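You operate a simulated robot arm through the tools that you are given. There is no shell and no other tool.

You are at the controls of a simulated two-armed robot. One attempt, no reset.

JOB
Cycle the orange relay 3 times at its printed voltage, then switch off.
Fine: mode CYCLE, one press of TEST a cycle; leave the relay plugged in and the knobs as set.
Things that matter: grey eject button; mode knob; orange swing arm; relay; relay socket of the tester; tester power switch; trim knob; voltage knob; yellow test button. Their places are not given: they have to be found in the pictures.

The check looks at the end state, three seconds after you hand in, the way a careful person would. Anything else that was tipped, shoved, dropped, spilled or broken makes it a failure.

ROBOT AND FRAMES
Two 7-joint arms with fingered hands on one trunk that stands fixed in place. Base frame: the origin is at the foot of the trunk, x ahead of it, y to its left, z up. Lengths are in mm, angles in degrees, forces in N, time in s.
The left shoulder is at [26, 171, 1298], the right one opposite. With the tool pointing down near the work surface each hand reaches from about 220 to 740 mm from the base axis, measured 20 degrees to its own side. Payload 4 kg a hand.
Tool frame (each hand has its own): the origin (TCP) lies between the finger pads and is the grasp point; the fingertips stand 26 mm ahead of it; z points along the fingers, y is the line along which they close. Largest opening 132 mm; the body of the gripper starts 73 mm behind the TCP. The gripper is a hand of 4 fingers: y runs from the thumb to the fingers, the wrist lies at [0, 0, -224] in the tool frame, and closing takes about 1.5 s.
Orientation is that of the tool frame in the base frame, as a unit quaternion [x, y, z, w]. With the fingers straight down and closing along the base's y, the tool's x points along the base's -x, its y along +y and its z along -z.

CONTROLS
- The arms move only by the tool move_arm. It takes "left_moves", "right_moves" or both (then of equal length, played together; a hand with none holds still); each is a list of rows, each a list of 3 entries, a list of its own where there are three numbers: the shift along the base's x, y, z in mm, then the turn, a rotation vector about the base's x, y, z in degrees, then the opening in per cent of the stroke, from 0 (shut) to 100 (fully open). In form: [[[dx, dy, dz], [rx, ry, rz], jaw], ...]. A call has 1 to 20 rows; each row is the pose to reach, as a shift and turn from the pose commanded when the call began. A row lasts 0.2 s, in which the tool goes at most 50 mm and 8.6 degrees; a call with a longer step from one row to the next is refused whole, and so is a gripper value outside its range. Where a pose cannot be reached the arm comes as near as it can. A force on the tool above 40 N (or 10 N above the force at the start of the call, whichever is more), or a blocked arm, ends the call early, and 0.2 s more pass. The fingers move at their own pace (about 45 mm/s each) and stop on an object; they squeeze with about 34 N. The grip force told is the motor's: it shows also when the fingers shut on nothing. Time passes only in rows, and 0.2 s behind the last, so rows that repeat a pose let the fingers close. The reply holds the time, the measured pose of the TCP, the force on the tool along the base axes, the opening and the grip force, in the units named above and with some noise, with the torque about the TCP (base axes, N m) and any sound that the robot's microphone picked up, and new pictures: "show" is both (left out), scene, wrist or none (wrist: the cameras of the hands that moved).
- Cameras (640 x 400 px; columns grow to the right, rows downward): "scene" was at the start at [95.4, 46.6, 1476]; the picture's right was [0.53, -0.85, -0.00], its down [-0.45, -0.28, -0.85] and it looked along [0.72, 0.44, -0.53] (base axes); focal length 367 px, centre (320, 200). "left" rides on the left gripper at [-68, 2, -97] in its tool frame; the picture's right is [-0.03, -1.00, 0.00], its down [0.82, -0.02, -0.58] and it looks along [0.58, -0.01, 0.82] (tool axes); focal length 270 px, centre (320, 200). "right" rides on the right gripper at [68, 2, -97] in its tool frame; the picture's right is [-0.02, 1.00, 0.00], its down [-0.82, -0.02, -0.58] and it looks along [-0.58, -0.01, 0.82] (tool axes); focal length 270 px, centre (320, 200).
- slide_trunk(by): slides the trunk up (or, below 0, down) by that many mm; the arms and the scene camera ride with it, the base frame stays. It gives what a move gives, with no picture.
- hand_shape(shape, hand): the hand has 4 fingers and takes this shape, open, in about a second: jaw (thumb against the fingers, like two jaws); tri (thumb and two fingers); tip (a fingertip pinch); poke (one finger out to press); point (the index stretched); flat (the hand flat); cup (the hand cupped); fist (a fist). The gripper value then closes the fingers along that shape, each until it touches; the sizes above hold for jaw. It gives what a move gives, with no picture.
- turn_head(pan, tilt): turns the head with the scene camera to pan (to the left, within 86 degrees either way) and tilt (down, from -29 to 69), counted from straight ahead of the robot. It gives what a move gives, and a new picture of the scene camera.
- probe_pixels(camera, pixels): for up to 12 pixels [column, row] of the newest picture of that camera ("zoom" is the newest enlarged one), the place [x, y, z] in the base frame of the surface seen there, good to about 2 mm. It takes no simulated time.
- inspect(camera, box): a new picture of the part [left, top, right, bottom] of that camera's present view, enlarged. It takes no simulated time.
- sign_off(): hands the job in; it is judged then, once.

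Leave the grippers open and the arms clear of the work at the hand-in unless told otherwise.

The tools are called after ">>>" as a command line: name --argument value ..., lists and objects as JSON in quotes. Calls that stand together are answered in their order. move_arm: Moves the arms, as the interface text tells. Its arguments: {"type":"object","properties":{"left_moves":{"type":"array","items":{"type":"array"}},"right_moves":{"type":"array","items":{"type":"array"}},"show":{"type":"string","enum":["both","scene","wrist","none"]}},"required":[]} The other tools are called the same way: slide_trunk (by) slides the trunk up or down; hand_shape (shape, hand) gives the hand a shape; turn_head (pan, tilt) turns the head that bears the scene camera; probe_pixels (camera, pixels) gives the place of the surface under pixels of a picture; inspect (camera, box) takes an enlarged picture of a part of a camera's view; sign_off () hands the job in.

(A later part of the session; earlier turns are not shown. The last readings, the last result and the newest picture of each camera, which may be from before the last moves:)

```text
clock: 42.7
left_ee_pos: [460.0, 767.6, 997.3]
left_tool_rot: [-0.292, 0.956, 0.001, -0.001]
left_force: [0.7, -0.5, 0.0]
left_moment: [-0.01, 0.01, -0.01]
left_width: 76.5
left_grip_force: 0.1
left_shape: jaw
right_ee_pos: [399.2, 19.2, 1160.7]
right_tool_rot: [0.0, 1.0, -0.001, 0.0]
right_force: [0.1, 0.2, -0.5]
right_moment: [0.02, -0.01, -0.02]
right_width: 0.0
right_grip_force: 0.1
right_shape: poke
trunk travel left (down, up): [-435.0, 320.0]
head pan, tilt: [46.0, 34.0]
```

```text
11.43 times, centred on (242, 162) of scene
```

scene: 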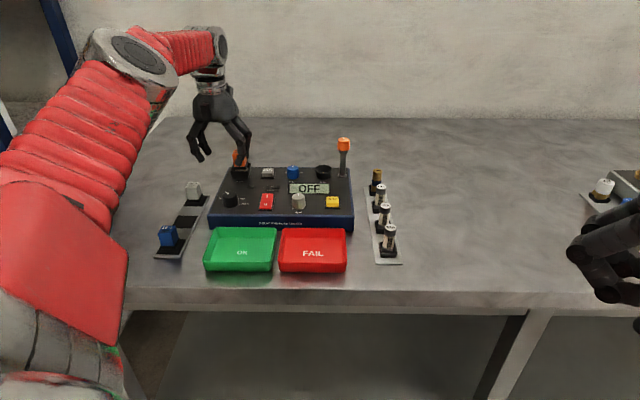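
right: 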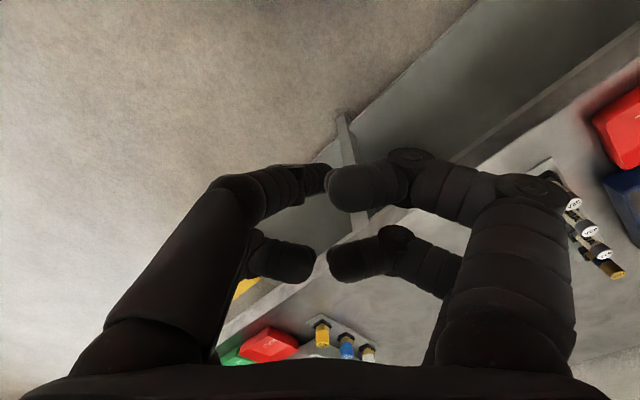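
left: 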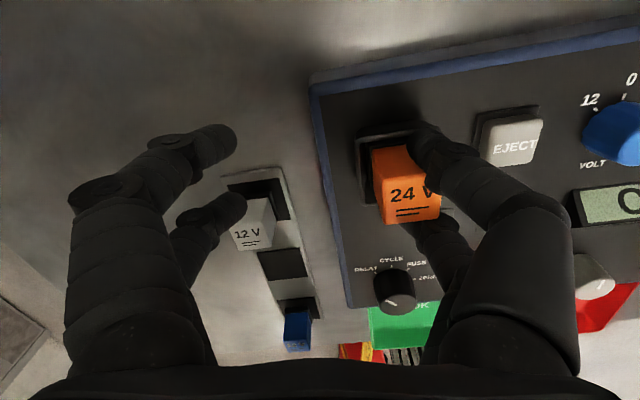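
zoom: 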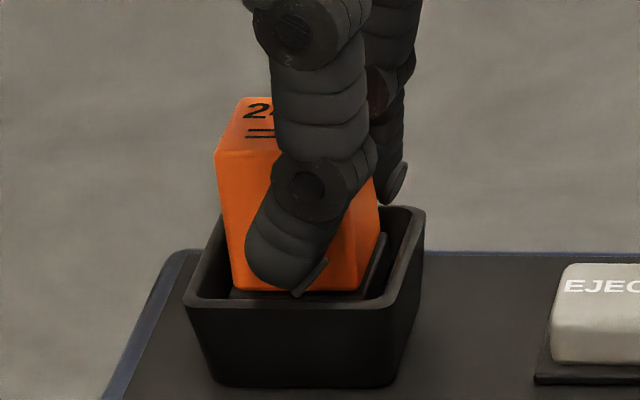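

The relay has dropped deeper and the force fell to zero, so it may have snapped in. I'll check the height of the relay top.

>>> probe_pixels --camera "left" --pixels '[[390, 190], [390, 215], [420, 210], [400, 200], [385, 185], [430, 215]]'

>>> move_arm --left_moves '[[[0, 0, -1.5], [0, 0, 0], 58], [[0, 0, -3], [0, 0, 0], 58], [[0, 0, -3], [0, 0, 0], 58]]' --show "wrist"

>>> probe_pixels --camera "left" --pixels '[[390, 190], [390, 215], [420, 210], [400, 200], [385, 185], [430, 215]]'

>>> inspect --camera "scene" --box '[225, 145, 259, 180]'

```text
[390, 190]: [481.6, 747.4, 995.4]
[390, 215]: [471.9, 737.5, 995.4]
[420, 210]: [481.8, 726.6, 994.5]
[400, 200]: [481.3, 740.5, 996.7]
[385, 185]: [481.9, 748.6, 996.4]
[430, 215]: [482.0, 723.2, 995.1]
```

```text
clock: 43.5
left_ee_pos: [459.7, 768.4, 994.4]
left_tool_rot: [-0.293, 0.956, 0.0, 0.001]
left_force: [0.3, 0.7, 7.5]
left_moment: [-0.29, -0.22, 0.08]
left_width: 76.0
left_grip_force: 0.0
left_shape: jaw
right_ee_pos: [397.3, 18.2, 1160.9]
right_tool_rot: [0.0, 1.0, 0.0, -0.001]
right_force: [-0.6, -0.6, 0.2]
right_moment: [0.02, -0.01, -0.03]
right_width: 0.0
right_grip_force: 0.1
right_shape: poke
trunk travel left (down, up): [-435.0, 320.0]
head pan, tilt: [46.0, 34.0]
```

left: 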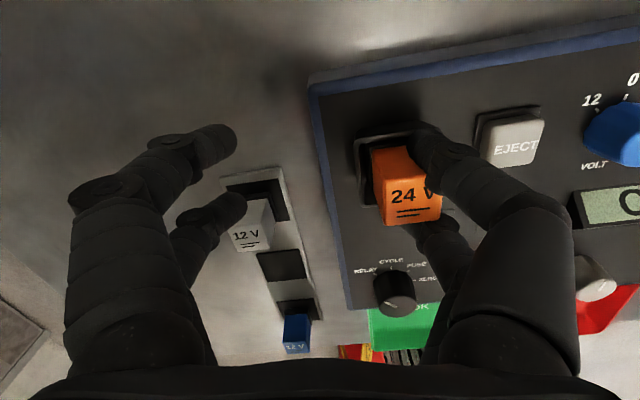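

```text
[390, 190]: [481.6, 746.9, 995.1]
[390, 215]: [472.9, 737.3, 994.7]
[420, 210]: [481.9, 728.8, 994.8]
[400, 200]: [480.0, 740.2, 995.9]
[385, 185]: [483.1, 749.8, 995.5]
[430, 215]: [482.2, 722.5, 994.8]
```

```text
11.43 times, centred on (242, 162) of scene
```

zoom: 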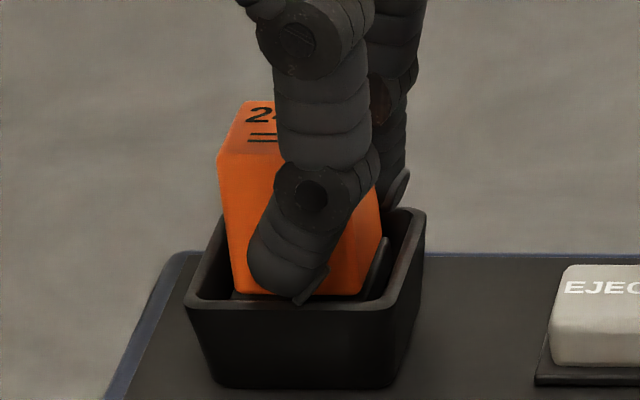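

The relay is seated: its top is at z≈995 and stays put under 7.5 N. Now I relax the push and rotate the hand +11° about the relay to un-jam the fingers. Then I lift just 5 mm to check the relay stays.

>>> move_arm --left_moves '[[[0, 0, 2], [0, 0, 0], 58], [[-1.6, -1.15, 2.5], [0, 0, 2.75], 58], [[-3.15, -2.4, 2.5], [0, 0, 5.5], 58], [[-4.65, -3.7, 2.5], [0, 0, 8.25], 58], [[-6.1, -5, 2.5], [0, 0, 11], 58], [[-6.1, -5, 5], [0, 0, 11], 58], [[-6.1, -5, 8], [0, 0, 11], 58], [[-6.1, -5, 8], [0, 0, 11], 58]]' --show "wrist"

>>> probe_pixels --camera "left" --pixels '[[390, 190], [390, 215], [420, 210], [400, 200], [385, 185], [430, 215]]'

>>> inspect --camera "scene" --box '[225, 145, 259, 180]'

```text
clock: 45.3
left_ee_pos: [453.3, 762.9, 1000.6]
left_tool_rot: [-0.383, 0.924, 0.0, -0.001]
left_force: [0.7, 0.0, -0.2]
left_moment: [0.01, -0.02, 0.02]
left_width: 76.4
left_grip_force: 0.0
left_shape: jaw
right_ee_pos: [398.9, 17.9, 1160.9]
right_tool_rot: [0.0, 1.0, 0.0, -0.001]
right_force: [0.4, 0.5, 0.0]
right_moment: [0.01, -0.01, 0.0]
right_width: 0.0
right_grip_force: 0.1
right_shape: poke
trunk travel left (down, up): [-435.0, 320.0]
head pan, tilt: [46.0, 34.0]
```

left: 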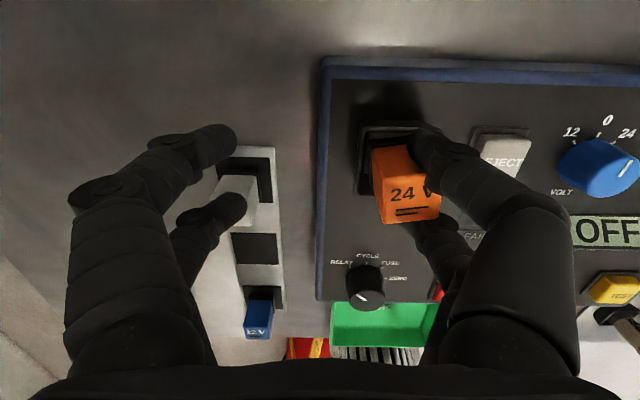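

```text
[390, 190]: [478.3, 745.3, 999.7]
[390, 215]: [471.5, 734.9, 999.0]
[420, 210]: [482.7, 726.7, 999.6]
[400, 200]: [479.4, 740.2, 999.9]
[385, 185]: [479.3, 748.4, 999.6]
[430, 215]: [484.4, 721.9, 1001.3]
```

```text
11.43 times, centred on (242, 162) of scene
```

zoom: 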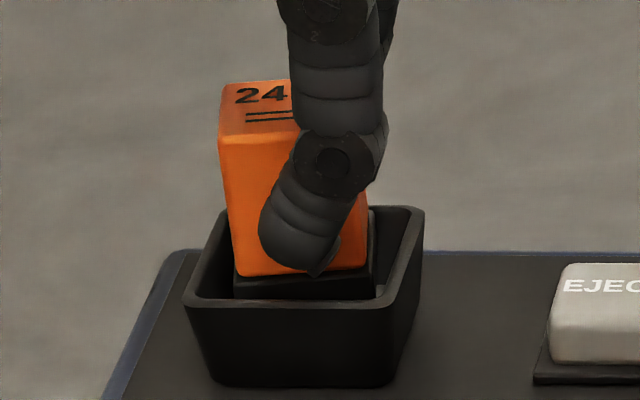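

The relay followed the rotation, because I had lifted it clear of the contacts and the recess is roomy. I'll rotate back, push the pins in again, and then do the un-jamming rotation with the pins kept engaged.

>>> move_arm --left_moves '[[[1.45, 1.3, 0], [0, 0, -2.75], 58], [[2.95, 2.6, 0], [0, 0, -5.5], 58], [[4.5, 3.85, 0], [0, 0, -8.25], 58], [[6.1, 5, 0], [0, 0, -11], 58], [[6.1, 5, -3], [0, 0, -11], 58], [[6.1, 5, -5], [0, 0, -11], 58], [[6.1, 5, -5], [0, 0, -11], 58]]' --show "wrist"

>>> inspect --camera "scene" --box '[225, 145, 259, 180]'

>>> probe_pixels --camera "left" --pixels '[[390, 190], [390, 215], [420, 210], [400, 200], [385, 185], [430, 215]]'

```text
clock: 46.9
left_ee_pos: [458.5, 767.6, 995.9]
left_tool_rot: [-0.291, 0.957, 0.0, 0.001]
left_force: [-1.4, 0.1, 1.6]
left_moment: [-0.08, -0.05, -0.02]
left_width: 76.3
left_grip_force: 0.1
left_shape: jaw
right_ee_pos: [399.0, 18.4, 1161.0]
right_tool_rot: [-0.001, 1.0, 0.0, -0.001]
right_force: [-0.4, -0.6, 1.6]
right_moment: [0.02, 0.03, 0.05]
right_width: 0.0
right_grip_force: 0.1
right_shape: poke
trunk travel left (down, up): [-435.0, 320.0]
head pan, tilt: [46.0, 34.0]
```

left: 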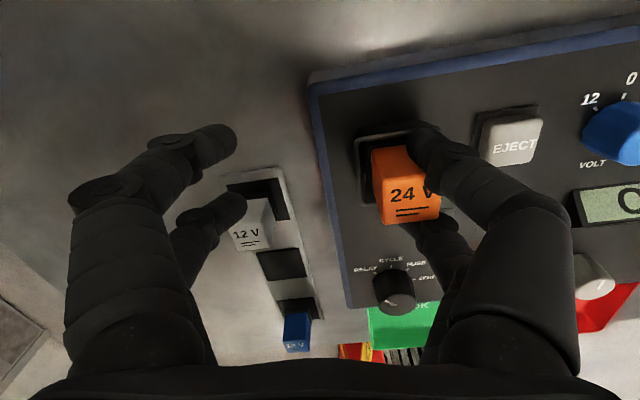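

```text
11.43 times, centred on (242, 162) of scene
```

zoom: 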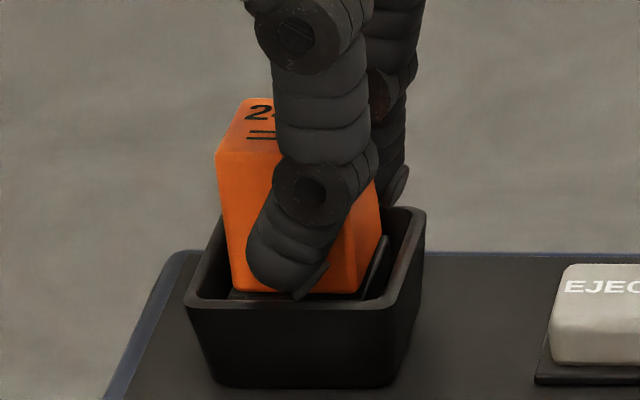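

```text
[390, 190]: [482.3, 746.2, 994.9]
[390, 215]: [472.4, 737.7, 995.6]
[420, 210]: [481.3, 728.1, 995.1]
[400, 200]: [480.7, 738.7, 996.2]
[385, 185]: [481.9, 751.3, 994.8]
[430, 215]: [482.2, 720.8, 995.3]
```

The relay is back at its seated height of 995. I'll press harder to seat it fully, listening for a click and watching its top.

>>> move_arm --left_moves '[[[0, 0, -2], [0, 0, 0], 58], [[0, 0, -4], [0, 0, 0], 58], [[0, 0, -6], [0, 0, 0], 58], [[0, 0, -6], [0, 0, 0], 58]]' --show "wrist"

>>> probe_pixels --camera "left" --pixels '[[390, 190], [390, 215], [420, 210], [400, 200], [385, 185], [430, 215]]'

>>> inspect --camera "scene" --box '[225, 145, 259, 180]'

```text
clock: 47.9
left_ee_pos: [459.5, 767.0, 992.9]
left_tool_rot: [-0.294, 0.956, 0.001, 0.002]
left_force: [5.0, 4.7, 23.5]
left_moment: [-0.87, -0.64, 0.35]
left_width: 75.5
left_grip_force: 0.1
left_shape: jaw
right_ee_pos: [398.3, 16.9, 1162.1]
right_tool_rot: [0.0, 1.0, 0.0, 0.0]
right_force: [-0.1, 1.8, 1.1]
right_moment: [0.0, -0.03, -0.02]
right_width: 0.0
right_grip_force: 0.1
right_shape: poke
trunk travel left (down, up): [-435.0, 320.0]
head pan, tilt: [46.0, 34.0]
```

left: 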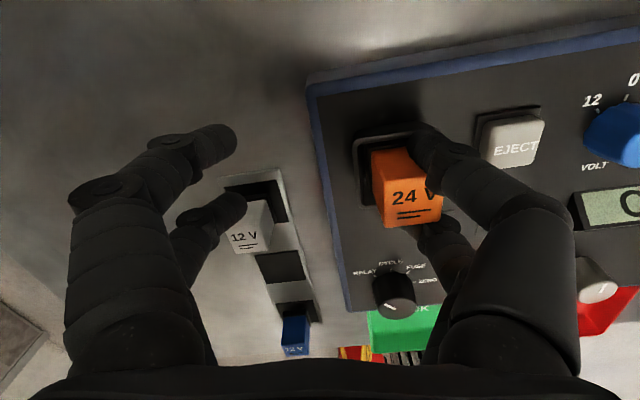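

```text
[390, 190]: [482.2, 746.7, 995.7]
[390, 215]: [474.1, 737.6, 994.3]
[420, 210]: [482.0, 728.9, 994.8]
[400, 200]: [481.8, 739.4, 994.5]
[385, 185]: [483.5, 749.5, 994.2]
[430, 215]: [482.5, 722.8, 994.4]
```

```text
11.43 times, centred on (242, 162) of scene
```

zoom: 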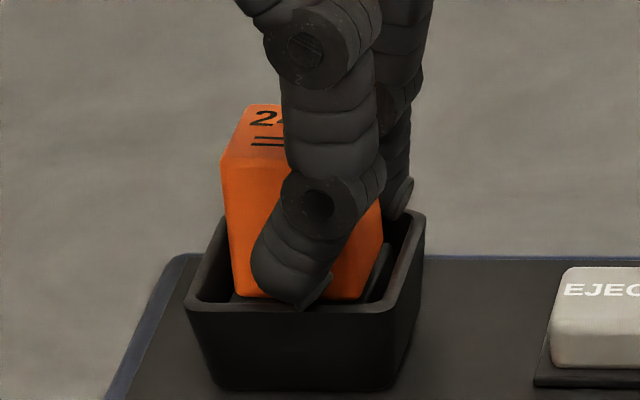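

The relay is bottomed out: its top doesn't move under 23 N. I'll relax to a light push and rotate the hand +11° with the pins engaged.

>>> move_arm --left_moves '[[[0, 0, 2], [0, 0, 0], 58], [[0, 0, 4], [0, 0, 0], 58], [[-0.8, -0.55, 4], [0, 0, 1.4], 58], [[-1.6, -1.15, 4], [0, 0, 2.75], 58], [[-2.4, -1.75, 4], [0, 0, 4.1], 58], [[-3.15, -2.4, 4], [0, 0, 5.5], 58], [[-3.9, -3.05, 4], [0, 0, 6.9], 58], [[-4.65, -3.7, 4], [0, 0, 8.25], 58], [[-5.4, -4.3, 4], [0, 0, 9.6], 58], [[-6.1, -5, 4], [0, 0, 11], 58], [[-6.1, -5, 4], [0, 0, 11], 58]]' --show "wrist"

>>> inspect --camera "left" --box '[350, 90, 450, 230]'

>>> inspect --camera "scene" --box '[225, 145, 259, 180]'

```text
clock: 50.3
left_ee_pos: [454.8, 762.4, 994.7]
left_tool_rot: [-0.383, 0.924, 0.0, -0.001]
left_force: [-1.5, -0.6, 4.8]
left_moment: [-0.12, -0.13, -0.05]
left_width: 76.4
left_grip_force: 0.2
left_shape: jaw
right_ee_pos: [397.7, 17.5, 1160.8]
right_tool_rot: [0.001, 1.0, 0.001, -0.001]
right_force: [1.2, -0.1, 0.2]
right_moment: [0.02, -0.02, 0.01]
right_width: 0.1
right_grip_force: 0.0
right_shape: poke
trunk travel left (down, up): [-435.0, 320.0]
head pan, tilt: [46.0, 34.0]
```

left: 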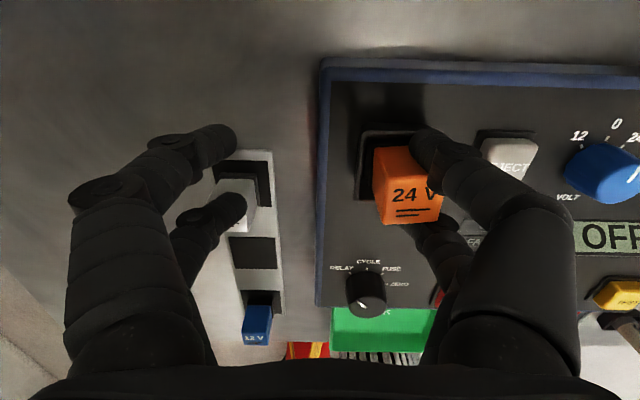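

```text
2.86 times, centred on (400, 160) of left
```

zoom: 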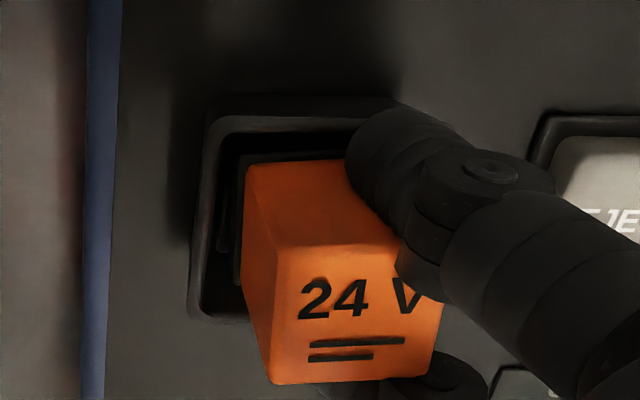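

```text
11.43 times, centred on (242, 162) of scene
```

zoom: 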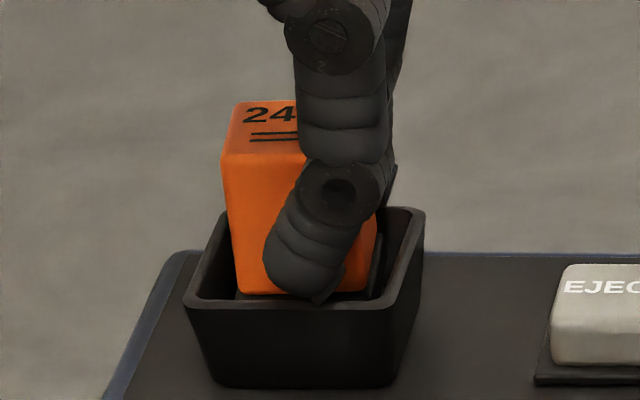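

The relay mostly kept its orientation while the hand turned. Now a tiny lift to see whether the fingers slide off.

>>> move_arm --left_moves '[[[0, 0, 2], [0, 0, 0], 58], [[0, 0, 4], [0, 0, 0], 58], [[0, 0, 6], [0, 0, 0], 58], [[0, 0, 6], [0, 0, 0], 58]]' --show "wrist"

>>> probe_pixels --camera "left" --pixels '[[390, 190], [390, 215], [420, 210], [400, 200], [385, 185], [430, 215]]'

>>> inspect --camera "scene" --box '[225, 145, 259, 180]'

```text
clock: 51.3
left_ee_pos: [453.2, 763.8, 999.8]
left_tool_rot: [-0.383, 0.924, -0.001, 0.0]
left_force: [-0.3, -0.3, -0.1]
left_moment: [-0.01, 0.01, 0.01]
left_width: 76.6
left_grip_force: 0.2
left_shape: jaw
right_ee_pos: [398.9, 18.1, 1161.1]
right_tool_rot: [0.0, 1.0, 0.0, -0.001]
right_force: [0.1, 0.6, -0.3]
right_moment: [-0.06, 0.01, 0.0]
right_width: 0.0
right_grip_force: 0.1
right_shape: poke
trunk travel left (down, up): [-435.0, 320.0]
head pan, tilt: [46.0, 34.0]
```

left: 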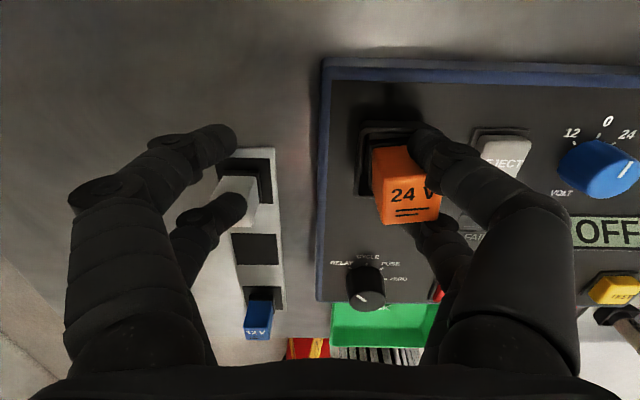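

```text
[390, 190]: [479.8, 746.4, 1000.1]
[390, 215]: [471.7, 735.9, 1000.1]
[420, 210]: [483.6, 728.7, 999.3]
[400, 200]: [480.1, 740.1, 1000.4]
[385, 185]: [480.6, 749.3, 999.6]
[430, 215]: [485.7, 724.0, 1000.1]
```

```text
11.43 times, centred on (242, 162) of scene
```

zoom: 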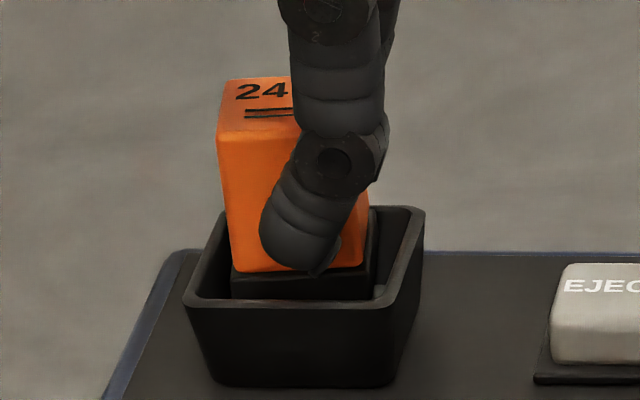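

The relay is truly pinched between the thumb and its neighbour, so it follows again. I'll set it back down and test on the idle right hand whether another shape (flat, cup or point) spreads that pair apart.

>>> move_arm --left_moves '[[[1.45, 1.3, 0], [0, 0, -2.75], 58], [[2.95, 2.6, 0], [0, 0, -5.5], 58], [[4.5, 3.85, 0], [0, 0, -8.25], 58], [[6.1, 5, 0], [0, 0, -11], 58], [[6.1, 5, -3], [0, 0, -11], 58], [[6.1, 5, -5], [0, 0, -11], 58], [[6.1, 5, -5], [0, 0, -11], 58]]' --show "none"

>>> hand_shape --shape "cup" --hand "right"

>>> move_arm --right_moves '[[[0, 0, 0], [0, 0, 0], 100], [[0, 0, 0], [0, 0, 0], 100], [[0, 0, 0], [0, 0, 0], 100], [[0, 0, 0], [0, 0, 0], 100], [[0, 0, 0], [0, 0, 0], 100], [[0, 0, 0], [0, 0, 0], 100]]' --show "wrist"

>>> hand_shape --shape "flat" --hand "right"

>>> move_arm --right_moves '[[[0, 0, 0], [0, 0, 0], 100], [[0, 0, 0], [0, 0, 0], 100], [[0, 0, 0], [0, 0, 0], 100], [[0, 0, 0], [0, 0, 0], 100], [[0, 0, 0], [0, 0, 0], 100], [[0, 0, 0], [0, 0, 0], 100]]' --show "wrist"

>>> hand_shape --shape "point" --hand "right"

>>> move_arm --right_moves '[[[0, 0, 0], [0, 0, 0], 100], [[0, 0, 0], [0, 0, 0], 100], [[0, 0, 0], [0, 0, 0], 100], [[0, 0, 0], [0, 0, 0], 100], [[0, 0, 0], [0, 0, 0], 100], [[0, 0, 0], [0, 0, 0], 100]]' --show "wrist"

```text
clock: 52.9
left_ee_pos: [459.0, 768.2, 995.5]
left_tool_rot: [-0.292, 0.956, 0.0, -0.001]
left_force: [0.9, -0.2, 1.8]
left_moment: [-0.09, -0.06, 0.0]
left_width: 76.4
left_grip_force: 0.0
left_shape: jaw
right_ee_pos: [397.9, 17.7, 1160.8]
right_tool_rot: [0.0, 1.0, 0.0, -0.001]
right_force: [0.1, 0.6, 0.0]
right_moment: [0.02, 0.02, -0.04]
right_width: 0.0
right_grip_force: 0.1
right_shape: poke
trunk travel left (down, up): [-435.0, 320.0]
head pan, tilt: [46.0, 34.0]
```

```text
clock: 53.8
left_ee_pos: [459.4, 767.5, 994.4]
left_tool_rot: [-0.293, 0.956, 0.0, 0.0]
left_force: [1.1, 0.0, 3.1]
left_moment: [-0.11, -0.14, 0.06]
left_width: 76.3
left_grip_force: 0.0
left_shape: jaw
right_ee_pos: [398.2, 18.8, 1161.3]
right_tool_rot: [0.0, 1.0, 0.0, -0.001]
right_force: [0.0, 0.2, 1.1]
right_moment: [0.03, 0.01, 0.0]
right_width: 60.4
right_grip_force: 0.1
right_shape: cup
trunk travel left (down, up): [-435.0, 320.0]
head pan, tilt: [46.0, 34.0]
```

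```text
clock: 55.2
left_ee_pos: [459.8, 767.4, 995.5]
left_tool_rot: [-0.292, 0.956, 0.0, 0.001]
left_force: [0.6, 1.0, 2.6]
left_moment: [-0.14, -0.11, 0.0]
left_width: 76.4
left_grip_force: 0.0
left_shape: jaw
right_ee_pos: [398.2, 18.3, 1160.2]
right_tool_rot: [0.0, 1.0, 0.001, -0.001]
right_force: [0.1, 0.1, -0.4]
right_moment: [-0.03, 0.0, -0.01]
right_width: 59.9
right_grip_force: 0.1
right_shape: cup
trunk travel left (down, up): [-435.0, 320.0]
head pan, tilt: [46.0, 34.0]
```

right: 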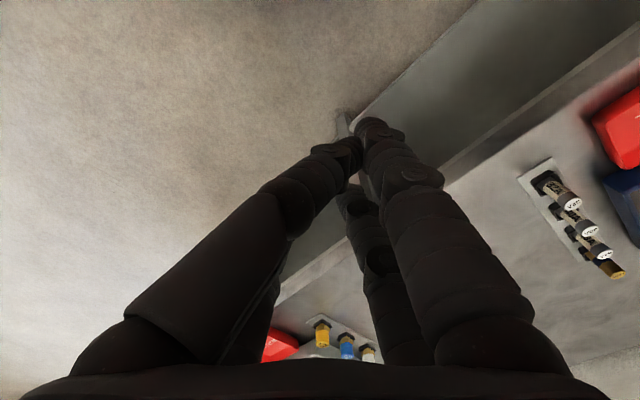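

```text
clock: 56.1
left_ee_pos: [460.5, 768.2, 995.0]
left_tool_rot: [-0.292, 0.956, 0.0, 0.0]
left_force: [0.2, 1.3, 2.8]
left_moment: [-0.09, -0.13, 0.08]
left_width: 76.4
left_grip_force: 0.0
left_shape: jaw
right_ee_pos: [398.5, 18.5, 1161.0]
right_tool_rot: [0.0, 1.0, 0.0, 0.0]
right_force: [-0.9, 0.0, 0.5]
right_moment: [0.01, -0.01, 0.0]
right_width: 0.2
right_grip_force: 0.0
right_shape: flat
trunk travel left (down, up): [-435.0, 320.0]
head pan, tilt: [46.0, 34.0]
```

```text
clock: 57.5
left_ee_pos: [459.5, 767.9, 995.0]
left_tool_rot: [-0.293, 0.956, 0.0, 0.0]
left_force: [0.7, 1.4, 3.1]
left_moment: [-0.1, -0.07, 0.06]
left_width: 76.2
left_grip_force: 0.0
left_shape: jaw
right_ee_pos: [399.0, 17.8, 1161.8]
right_tool_rot: [0.0, 1.0, 0.0, -0.001]
right_force: [-0.3, 0.1, 0.3]
right_moment: [0.02, 0.0, 0.0]
right_width: 0.1
right_grip_force: 0.0
right_shape: flat
trunk travel left (down, up): [-435.0, 320.0]
head pan, tilt: [46.0, 34.0]
```

right: 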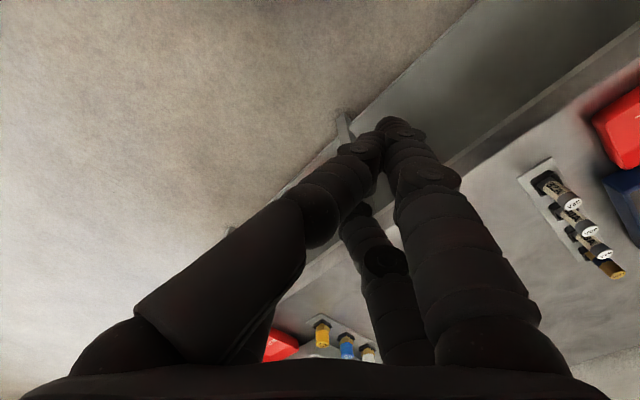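

```text
clock: 58.4
left_ee_pos: [459.1, 767.5, 995.4]
left_tool_rot: [-0.293, 0.956, 0.0, 0.0]
left_force: [0.5, 0.4, 3.1]
left_moment: [-0.1, -0.09, 0.05]
left_width: 76.3
left_grip_force: 0.1
left_shape: jaw
right_ee_pos: [397.1, 18.8, 1160.8]
right_tool_rot: [0.0, 1.0, 0.0, -0.001]
right_force: [0.0, 0.4, 0.2]
right_moment: [0.0, -0.01, -0.02]
right_width: 0.0
right_grip_force: 0.0
right_shape: point
trunk travel left (down, up): [-435.0, 320.0]
head pan, tilt: [46.0, 34.0]
```

```text
clock: 59.8
left_ee_pos: [459.1, 768.6, 994.8]
left_tool_rot: [-0.292, 0.957, -0.001, 0.001]
left_force: [0.2, 0.4, 3.1]
left_moment: [-0.12, -0.09, 0.04]
left_width: 76.2
left_grip_force: 0.0
left_shape: jaw
right_ee_pos: [399.0, 18.5, 1161.5]
right_tool_rot: [-0.001, 1.0, -0.001, 0.0]
right_force: [1.0, 0.6, 0.3]
right_moment: [0.01, 0.03, -0.02]
right_width: 0.0
right_grip_force: 0.1
right_shape: point
trunk travel left (down, up): [-435.0, 320.0]
head pan, tilt: [46.0, 34.0]
```

right: 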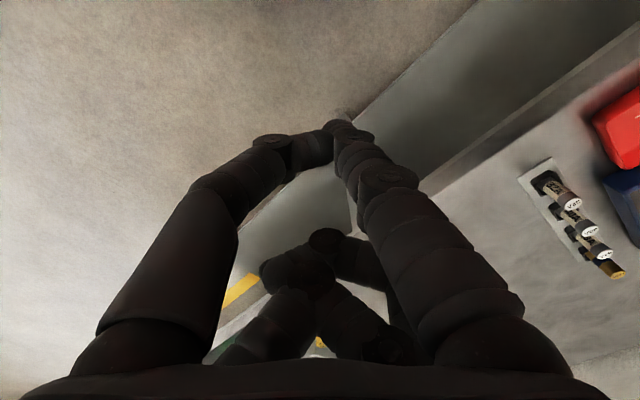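

In "point", the two lower fingers curl away and only the upper pair stays out, which would release the pinch. I'll rehearse on the right hand: jaw closed, then fist, to compare finger reach.

>>> hand_shape --shape "jaw" --hand "right"

>>> move_arm --right_moves '[[[0, 0, 0], [0, 0, 0], 50], [[0, 0, 0], [0, 0, 0], 5], [[0, 0, 0], [0, 0, 0], 5], [[0, 0, 0], [0, 0, 0], 5], [[0, 0, 0], [0, 0, 0], 5], [[0, 0, 0], [0, 0, 0], 5], [[0, 0, 0], [0, 0, 0], 5], [[0, 0, 0], [0, 0, 0], 5]]' --show "wrist"

>>> hand_shape --shape "fist" --hand "right"

>>> move_arm --right_moves '[[[0, 0, 0], [0, 0, 0], 100], [[0, 0, 0], [0, 0, 0], 100], [[0, 0, 0], [0, 0, 0], 100]]' --show "wrist"

>>> move_arm --right_moves '[[[0, 0, 0], [0, 0, 0], 0], [[0, 0, 0], [0, 0, 0], 0], [[0, 0, 0], [0, 0, 0], 0], [[0, 0, 0], [0, 0, 0], 0], [[0, 0, 0], [0, 0, 0], 0], [[0, 0, 0], [0, 0, 0], 0]]' --show "wrist"

```text
clock: 60.7
left_ee_pos: [459.7, 767.9, 994.2]
left_tool_rot: [-0.292, 0.956, 0.0, 0.0]
left_force: [0.9, 0.2, 3.0]
left_moment: [-0.1, -0.08, 0.05]
left_width: 76.5
left_grip_force: 0.0
left_shape: jaw
right_ee_pos: [397.9, 18.1, 1161.1]
right_tool_rot: [0.0, 1.0, 0.0, -0.001]
right_force: [0.2, -0.6, 0.0]
right_moment: [0.02, -0.02, 0.04]
right_width: 131.8
right_grip_force: 0.0
right_shape: jaw
trunk travel left (down, up): [-435.0, 320.0]
head pan, tilt: [46.0, 34.0]
```

```text
clock: 62.5
left_ee_pos: [459.5, 768.0, 994.8]
left_tool_rot: [-0.292, 0.957, 0.0, 0.0]
left_force: [0.7, 0.5, 2.4]
left_moment: [-0.13, -0.12, 0.03]
left_width: 76.5
left_grip_force: 0.1
left_shape: jaw
right_ee_pos: [398.6, 18.5, 1161.1]
right_tool_rot: [0.0, 1.0, 0.0, -0.001]
right_force: [0.4, -0.4, 0.0]
right_moment: [-0.03, -0.01, 0.02]
right_width: 6.9
right_grip_force: 0.0
right_shape: jaw
trunk travel left (down, up): [-435.0, 320.0]
head pan, tilt: [46.0, 34.0]
```

right: 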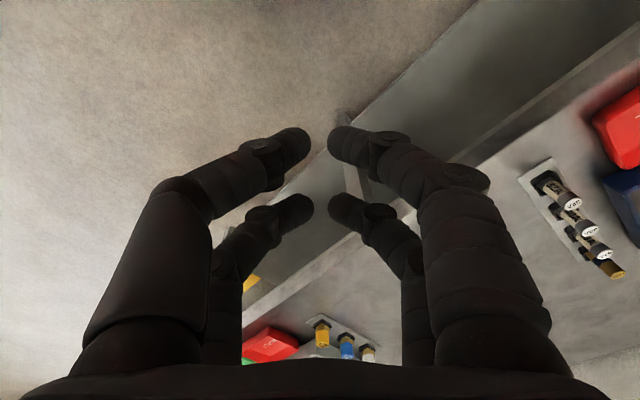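

```text
clock: 63.4
left_ee_pos: [458.8, 767.4, 995.3]
left_tool_rot: [-0.292, 0.956, -0.001, 0.0]
left_force: [-0.3, 1.4, 2.7]
left_moment: [-0.17, -0.06, 0.01]
left_width: 76.0
left_grip_force: 0.0
left_shape: jaw
right_ee_pos: [398.2, 17.7, 1161.3]
right_tool_rot: [0.0, 1.0, 0.0, -0.001]
right_force: [-0.9, -0.8, 0.0]
right_moment: [0.01, 0.02, 0.01]
right_width: 0.1
right_grip_force: 0.0
right_shape: fist
trunk travel left (down, up): [-435.0, 320.0]
head pan, tilt: [46.0, 34.0]
```

```text
clock: 64.2
left_ee_pos: [459.9, 767.2, 994.3]
left_tool_rot: [-0.292, 0.956, 0.0, 0.0]
left_force: [0.3, 0.1, 3.2]
left_moment: [-0.12, -0.1, 0.01]
left_width: 76.2
left_grip_force: 0.0
left_shape: jaw
right_ee_pos: [399.0, 18.1, 1161.9]
right_tool_rot: [0.0, 1.0, 0.0, -0.001]
right_force: [0.7, 1.2, 0.5]
right_moment: [0.0, -0.01, 0.03]
right_width: 0.0
right_grip_force: 0.0
right_shape: fist
trunk travel left (down, up): [-435.0, 320.0]
head pan, tilt: [46.0, 34.0]
```

right: 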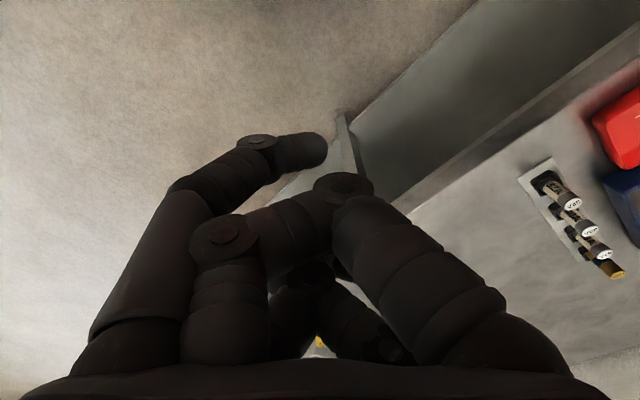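

```text
clock: 65.6
left_ee_pos: [459.1, 767.5, 995.7]
left_tool_rot: [-0.292, 0.956, 0.0, 0.0]
left_force: [0.6, 0.4, 2.7]
left_moment: [-0.12, -0.12, 0.05]
left_width: 76.4
left_grip_force: 0.0
left_shape: jaw
right_ee_pos: [398.3, 17.3, 1162.0]
right_tool_rot: [-0.001, 1.0, 0.0, -0.001]
right_force: [-0.5, -1.5, 0.2]
right_moment: [-0.01, 0.02, -0.05]
right_width: 0.0
right_grip_force: 0.1
right_shape: fist
trunk travel left (down, up): [-435.0, 320.0]
head pan, tilt: [46.0, 34.0]
```

right: 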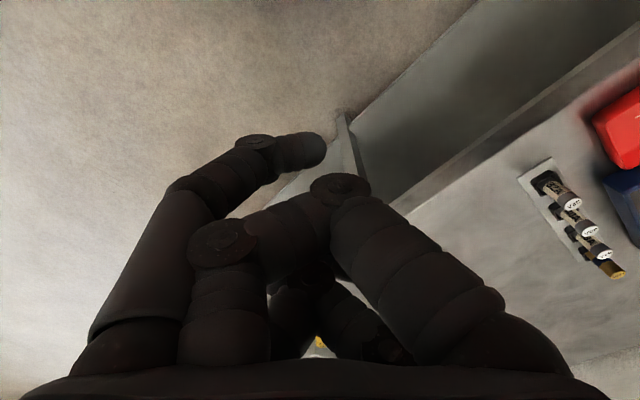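

Rehearsal done. My next idea uses symmetry:
1. With the relay in its socket, shift the hand to the right while closing in step, so the relay stays put.
2. The left pair then also wraps around it.
3. Open: the two pairs pull in opposite directions and cancel, while the socket holds the relay.

First the synchronised close.

>>> move_arm --left_moves '[[[1.6, -2.4, -1], [0, 0, 0], 53.6], [[3.2, -4.8, -1], [0, 0, 0], 49.2], [[4.9, -7.2, -1], [0, 0, 0], 44.8], [[6.5, -9.6, -1], [0, 0, 0], 40.4], [[8.1, -12, -1], [0, 0, 0], 36], [[9.7, -14.4, -1], [0, 0, 0], 31.6], [[11.3, -16.8, -1], [0, 0, 0], 27.2], [[13, -19.2, -1], [0, 0, 0], 22.8], [[14.6, -21.6, -1], [0, 0, 0], 18.4]]'

>>> inspect --camera "scene" --box '[225, 135, 265, 180]'

```text
clock: 67.6
left_ee_pos: [474.6, 748.4, 994.1]
left_tool_rot: [-0.294, 0.956, 0.001, 0.0]
left_force: [-2.8, 6.3, 6.9]
left_moment: [0.04, 0.05, 0.21]
left_width: 19.2
left_grip_force: 10.6
left_shape: jaw
right_ee_pos: [398.0, 19.2, 1161.1]
right_tool_rot: [0.001, 1.0, 0.0, -0.001]
right_force: [-0.3, 0.4, 0.1]
right_moment: [-0.04, 0.0, 0.02]
right_width: 0.0
right_grip_force: 0.1
right_shape: fist
trunk travel left (down, up): [-435.0, 320.0]
head pan, tilt: [46.0, 34.0]
```

scene: 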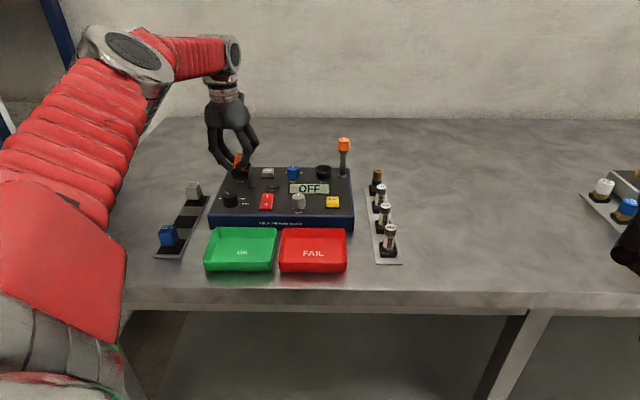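
left: 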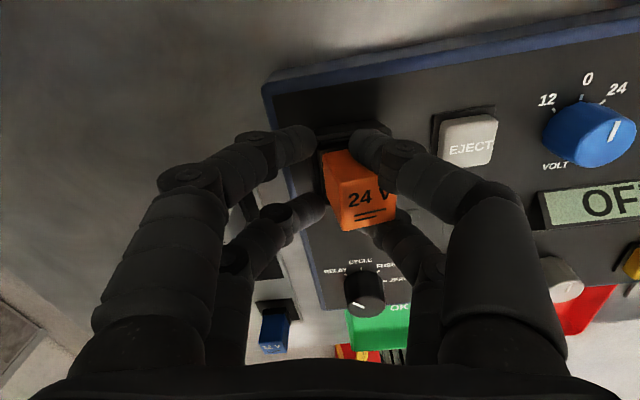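

```text
8.89 times, centred on (245, 158) of scene
```

zoom: 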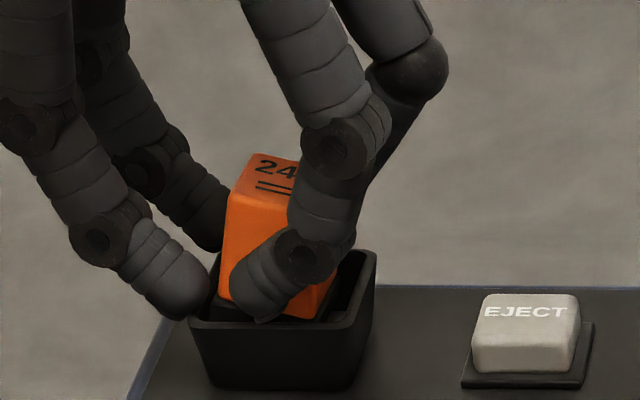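

The left fingers just reached the relay's left edge; the relay leans slightly. I'll continue the close so both pairs wrap around it.

>>> move_arm --left_moves '[[[1.2, -1.8, 0], [0, 0, 0], 14], [[2.4, -3.6, 0], [0, 0, 0], 8], [[3.6, -5.4, 0], [0, 0, 0], 4], [[4.8, -7.2, 0], [0, 0, 0], 0], [[5.6, -8.3, 0], [0, 0, 0], 0], [[5.6, -8.3, 0], [0, 0, 0], 0], [[5.6, -8.3, 0], [0, 0, 0], 0], [[5.6, -8.3, 0], [0, 0, 0], 0]]'

>>> inspect --camera "scene" --box '[225, 135, 265, 180]'

>>> inspect --camera "left" --box '[260, 100, 420, 240]'

```text
clock: 69.4
left_ee_pos: [476.3, 742.5, 994.8]
left_tool_rot: [-0.294, 0.956, 0.004, 0.001]
left_force: [-11.0, 32.7, 17.3]
left_moment: [1.05, 0.46, 0.07]
left_width: 0.3
left_grip_force: 34.4
left_shape: jaw
right_ee_pos: [395.7, 20.2, 1161.6]
right_tool_rot: [-0.001, 1.0, -0.001, 0.0]
right_force: [-0.8, -0.7, -0.3]
right_moment: [0.02, 0.0, 0.03]
right_width: 0.6
right_grip_force: 0.0
right_shape: fist
trunk travel left (down, up): [-435.0, 320.0]
head pan, tilt: [46.0, 34.0]
```

scene: 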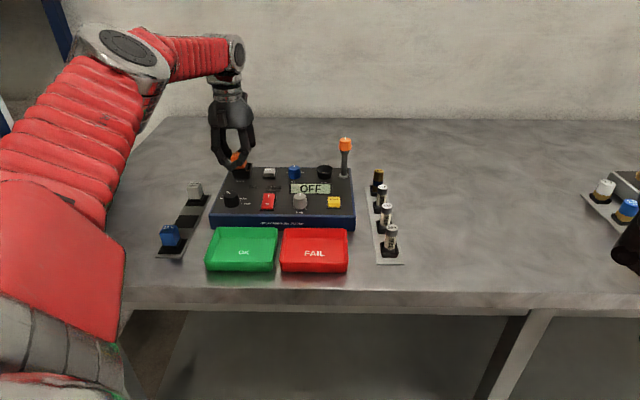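
left: 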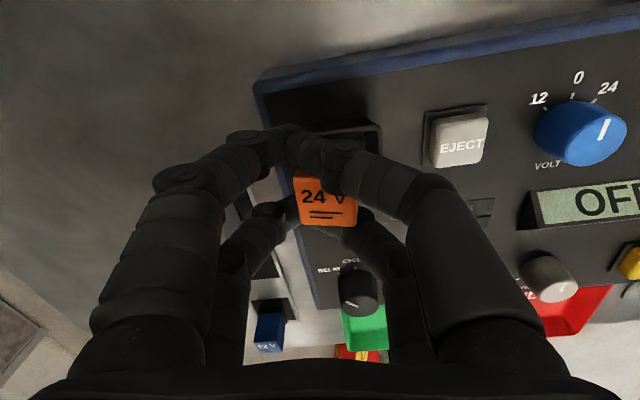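

```text
8.89 times, centred on (245, 158) of scene
```

zoom: 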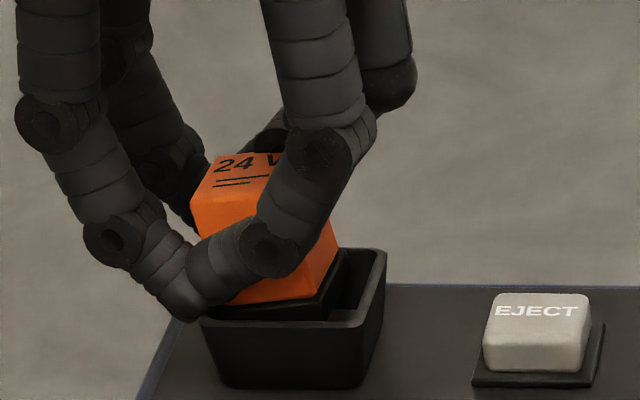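

```text
2.86 times, centred on (340, 170) of left
```

zoom: 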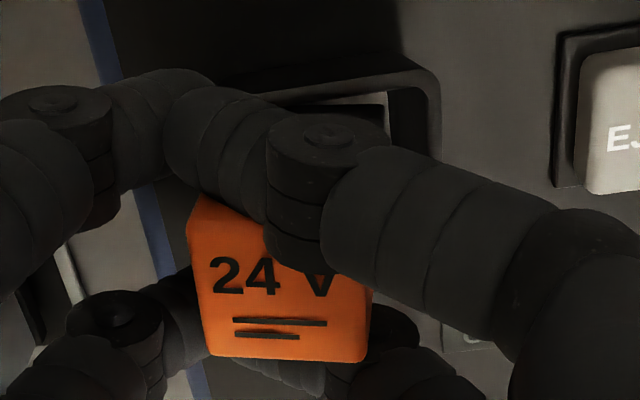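

The force is high: the left fingertips press against the socket rim, and the relay has tilted left inside the fingers. I'll back off left and up a little to relieve it.

>>> move_arm --left_moves '[[[-2, 3, 1], [0, 0, 0], 0], [[-3.5, 5, 3], [0, 0, 0], 0], [[-3.5, 5, 8], [0, 0, 0], 0], [[-3.5, 5, 14], [0, 0, 0], 0], [[-3.5, 5, 14], [0, 0, 0], 0]]'

>>> inspect --camera "scene" --box '[225, 125, 265, 170]'

>>> inspect --camera "left" --box '[260, 100, 420, 240]'

```text
clock: 70.6
left_ee_pos: [477.9, 741.6, 1009.4]
left_tool_rot: [-0.291, 0.957, 0.0, 0.0]
left_force: [-1.2, -0.9, -0.2]
left_moment: [0.06, 0.03, 0.02]
left_width: 0.0
left_grip_force: 34.1
left_shape: jaw
right_ee_pos: [396.9, 16.1, 1161.0]
right_tool_rot: [0.0, 1.0, 0.001, -0.001]
right_force: [0.3, -0.1, -0.2]
right_moment: [0.0, 0.01, 0.0]
right_width: 0.0
right_grip_force: 0.1
right_shape: fist
trunk travel left (down, up): [-435.0, 320.0]
head pan, tilt: [46.0, 34.0]
```

scene: 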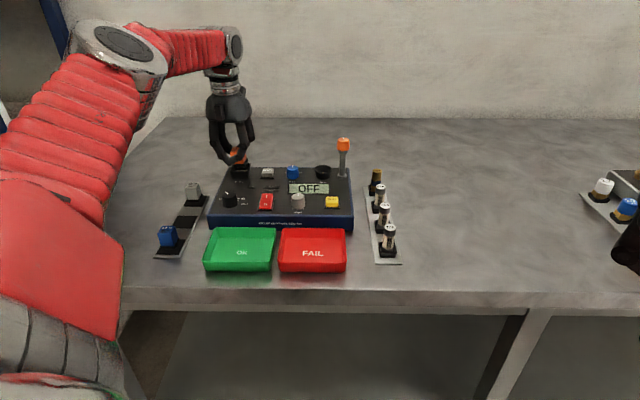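
left: 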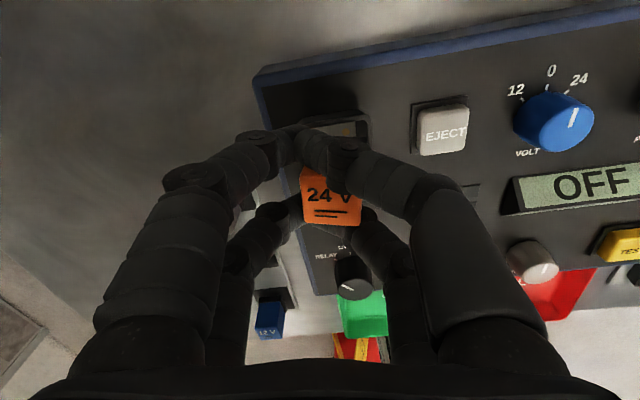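

```text
8.89 times, centred on (245, 148) of scene
```

zoom: 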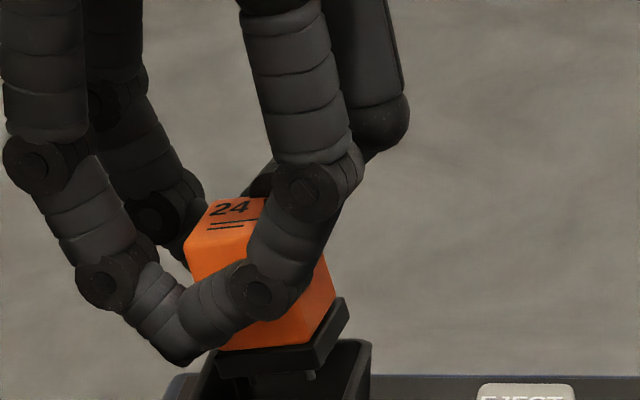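

```text
2.86 times, centred on (340, 170) of left
```

zoom: 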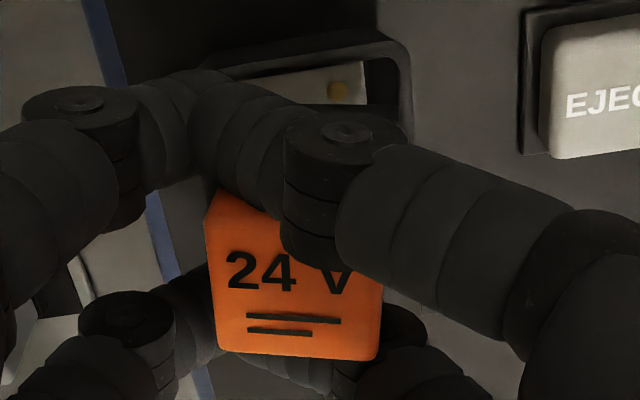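

The tester hasn't moved, and the relay is now held only by the right pair and leaning. I need a narrow, rigid stop to slide it out of the finger slot. I'll measure the trim knob and the other panel parts as candidates, and recheck the tester corner positions.

>>> inspect --camera "scene" --box '[205, 155, 360, 240]'

>>> probe_pixels --camera "scene" --pixels '[[209, 218], [353, 220], [350, 170], [344, 143], [343, 170], [298, 198], [293, 205], [303, 205]]'

```text
4.13 times, centred on (282, 198) of scene
```

zoom: 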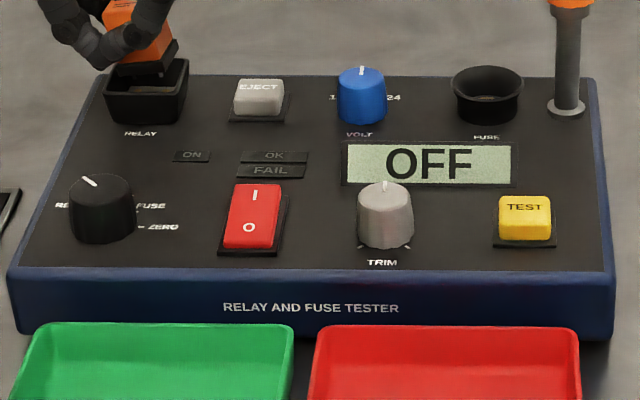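

```text
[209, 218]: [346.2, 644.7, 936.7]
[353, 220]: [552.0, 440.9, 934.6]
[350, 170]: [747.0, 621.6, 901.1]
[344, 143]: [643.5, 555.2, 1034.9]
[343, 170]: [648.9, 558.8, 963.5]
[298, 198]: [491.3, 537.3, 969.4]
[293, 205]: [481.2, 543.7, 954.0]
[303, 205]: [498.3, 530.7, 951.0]
```

The trim knob is too wide (about 28 mm) for the finger slot, but the tester hasn't moved. A better option is to stand the relay on free table and use the right hand's pointed finger as the stop. I'll find free table reachable by both arms by probing around the scene right of the fuse rack.

>>> probe_pixels --camera "scene" --pixels '[[430, 220], [430, 250], [430, 275], [460, 230], [460, 270], [500, 250], [400, 262], [376, 175], [405, 285], [420, 200], [382, 262], [470, 290]]'

```text
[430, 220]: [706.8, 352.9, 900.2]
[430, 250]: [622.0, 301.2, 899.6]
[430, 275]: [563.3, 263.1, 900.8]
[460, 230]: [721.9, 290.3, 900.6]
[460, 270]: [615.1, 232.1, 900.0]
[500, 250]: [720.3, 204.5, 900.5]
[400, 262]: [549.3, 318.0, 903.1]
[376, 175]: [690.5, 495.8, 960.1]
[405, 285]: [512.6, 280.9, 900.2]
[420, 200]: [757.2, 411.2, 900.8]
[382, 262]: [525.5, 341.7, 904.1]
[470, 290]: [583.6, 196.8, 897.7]
```

Free table lies around (620,215). I'll lift the relay and carry it there in the left hand, turning the hand to yaw 0.

>>> move_arm --left_moves '[[[0, 0, 25], [0, 0, 0], 0], [[0, 0, 50], [0, 0, 0], 0], [[2, -8, 75], [0, 0, -1], 0], [[10, -35, 80], [0, 0, -4], 0], [[18, -62, 80], [0, 0, -7], 0], [[26, -90, 80], [0, 0, -10], 0], [[34, -118, 80], [0, 0, -13], 0], [[42, -146, 80], [0, 0, -16], 0], [[51, -174, 80], [0, 0, -19], 0], [[59, -202, 80], [0, 0, -22], 0], [[67, -230, 80], [0, 0, -25], 0], [[75, -258, 80], [0, 0, -28], 0], [[83, -286, 80], [0, 0, -31], 0], [[92, -314, 80], [0, 0, -34], 0], [[100, -342, 80], [0, 0, -34], 0], [[108, -370, 80], [0, 0, -34], 0], [[117, -400, 80], [0, 0, -34], 0], [[125, -428, 80], [0, 0, -34], 0], [[133, -456, 80], [0, 0, -34], 0], [[142, -485, 80], [0, 0, -34], 0]]'

>>> turn_head --pan 20 --tilt 35

>>> inspect --camera "left" --box '[240, 90, 420, 240]'

```text
clock: 74.8
left_ee_pos: [619.8, 260.0, 1086.4]
left_tool_rot: [-0.003, 1.0, 0.001, -0.002]
left_force: [0.4, -0.1, -0.3]
left_moment: [0.01, 0.02, 0.04]
left_width: 0.3
left_grip_force: 34.0
left_shape: jaw
right_ee_pos: [400.6, 18.8, 1159.8]
right_tool_rot: [0.0, 1.0, 0.0, -0.001]
right_force: [-0.1, -1.1, -0.2]
right_moment: [-0.02, 0.04, 0.01]
right_width: 0.0
right_grip_force: 0.1
right_shape: fist
trunk travel left (down, up): [-435.0, 320.0]
head pan, tilt: [46.0, 34.0]
```

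scene: 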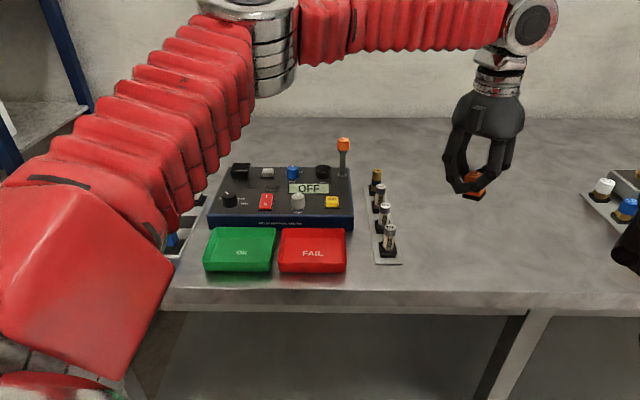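
left: 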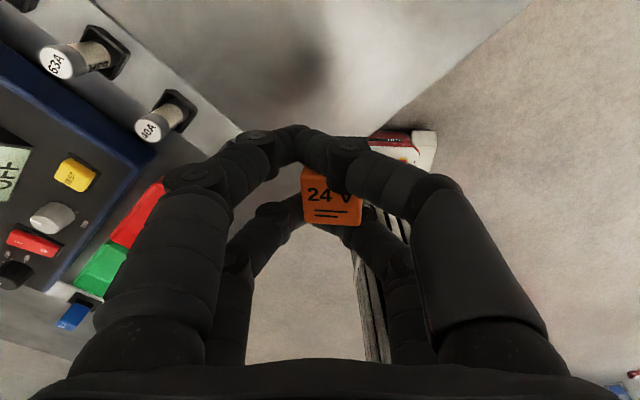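

```text
clock: 75.7
left_ee_pos: [619.8, 260.3, 1086.6]
left_tool_rot: [0.0, 1.0, 0.001, 0.0]
left_force: [0.3, -0.8, -1.4]
left_moment: [-0.02, 0.02, 0.03]
left_width: 0.1
left_grip_force: 33.7
left_shape: jaw
right_ee_pos: [397.6, 19.4, 1160.3]
right_tool_rot: [-0.001, 1.0, 0.0, -0.001]
right_force: [-0.2, -1.2, 0.5]
right_moment: [-0.03, 0.0, 0.05]
right_width: 0.0
right_grip_force: 0.0
right_shape: fist
trunk travel left (down, up): [-435.0, 320.0]
head pan, tilt: [20.0, 35.0]
```

scene: 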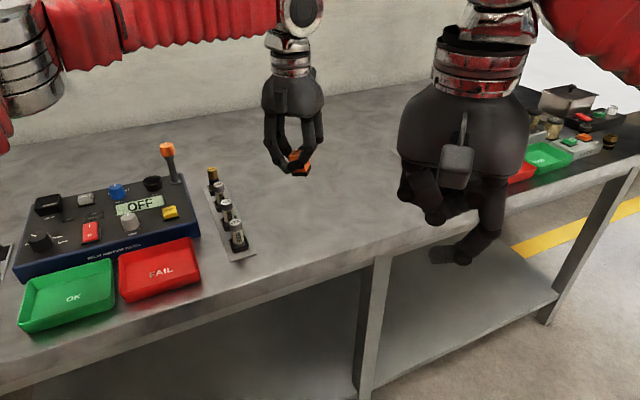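

```text
2.67 times, centred on (330, 165) of left
```

zoom: 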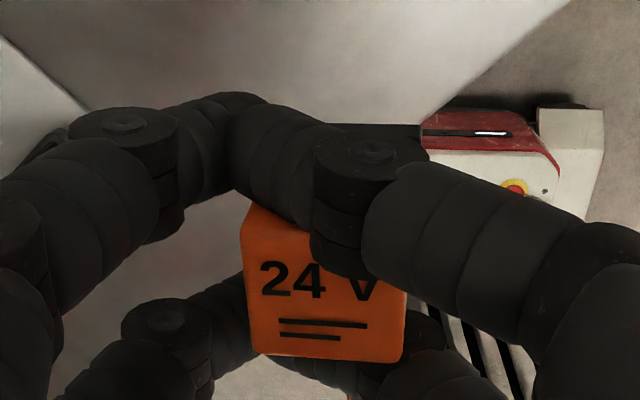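

The relay is over free table. I'll look at its tilt from the scene camera.

>>> inspect --camera "scene" --box '[250, 100, 340, 190]'

```text
4.44 times, centred on (295, 145) of scene
```

zoom: 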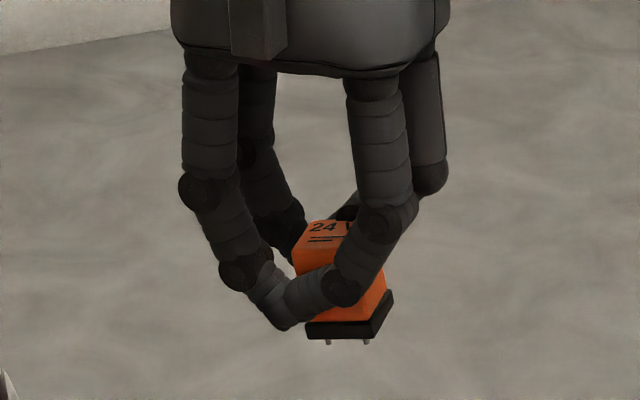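

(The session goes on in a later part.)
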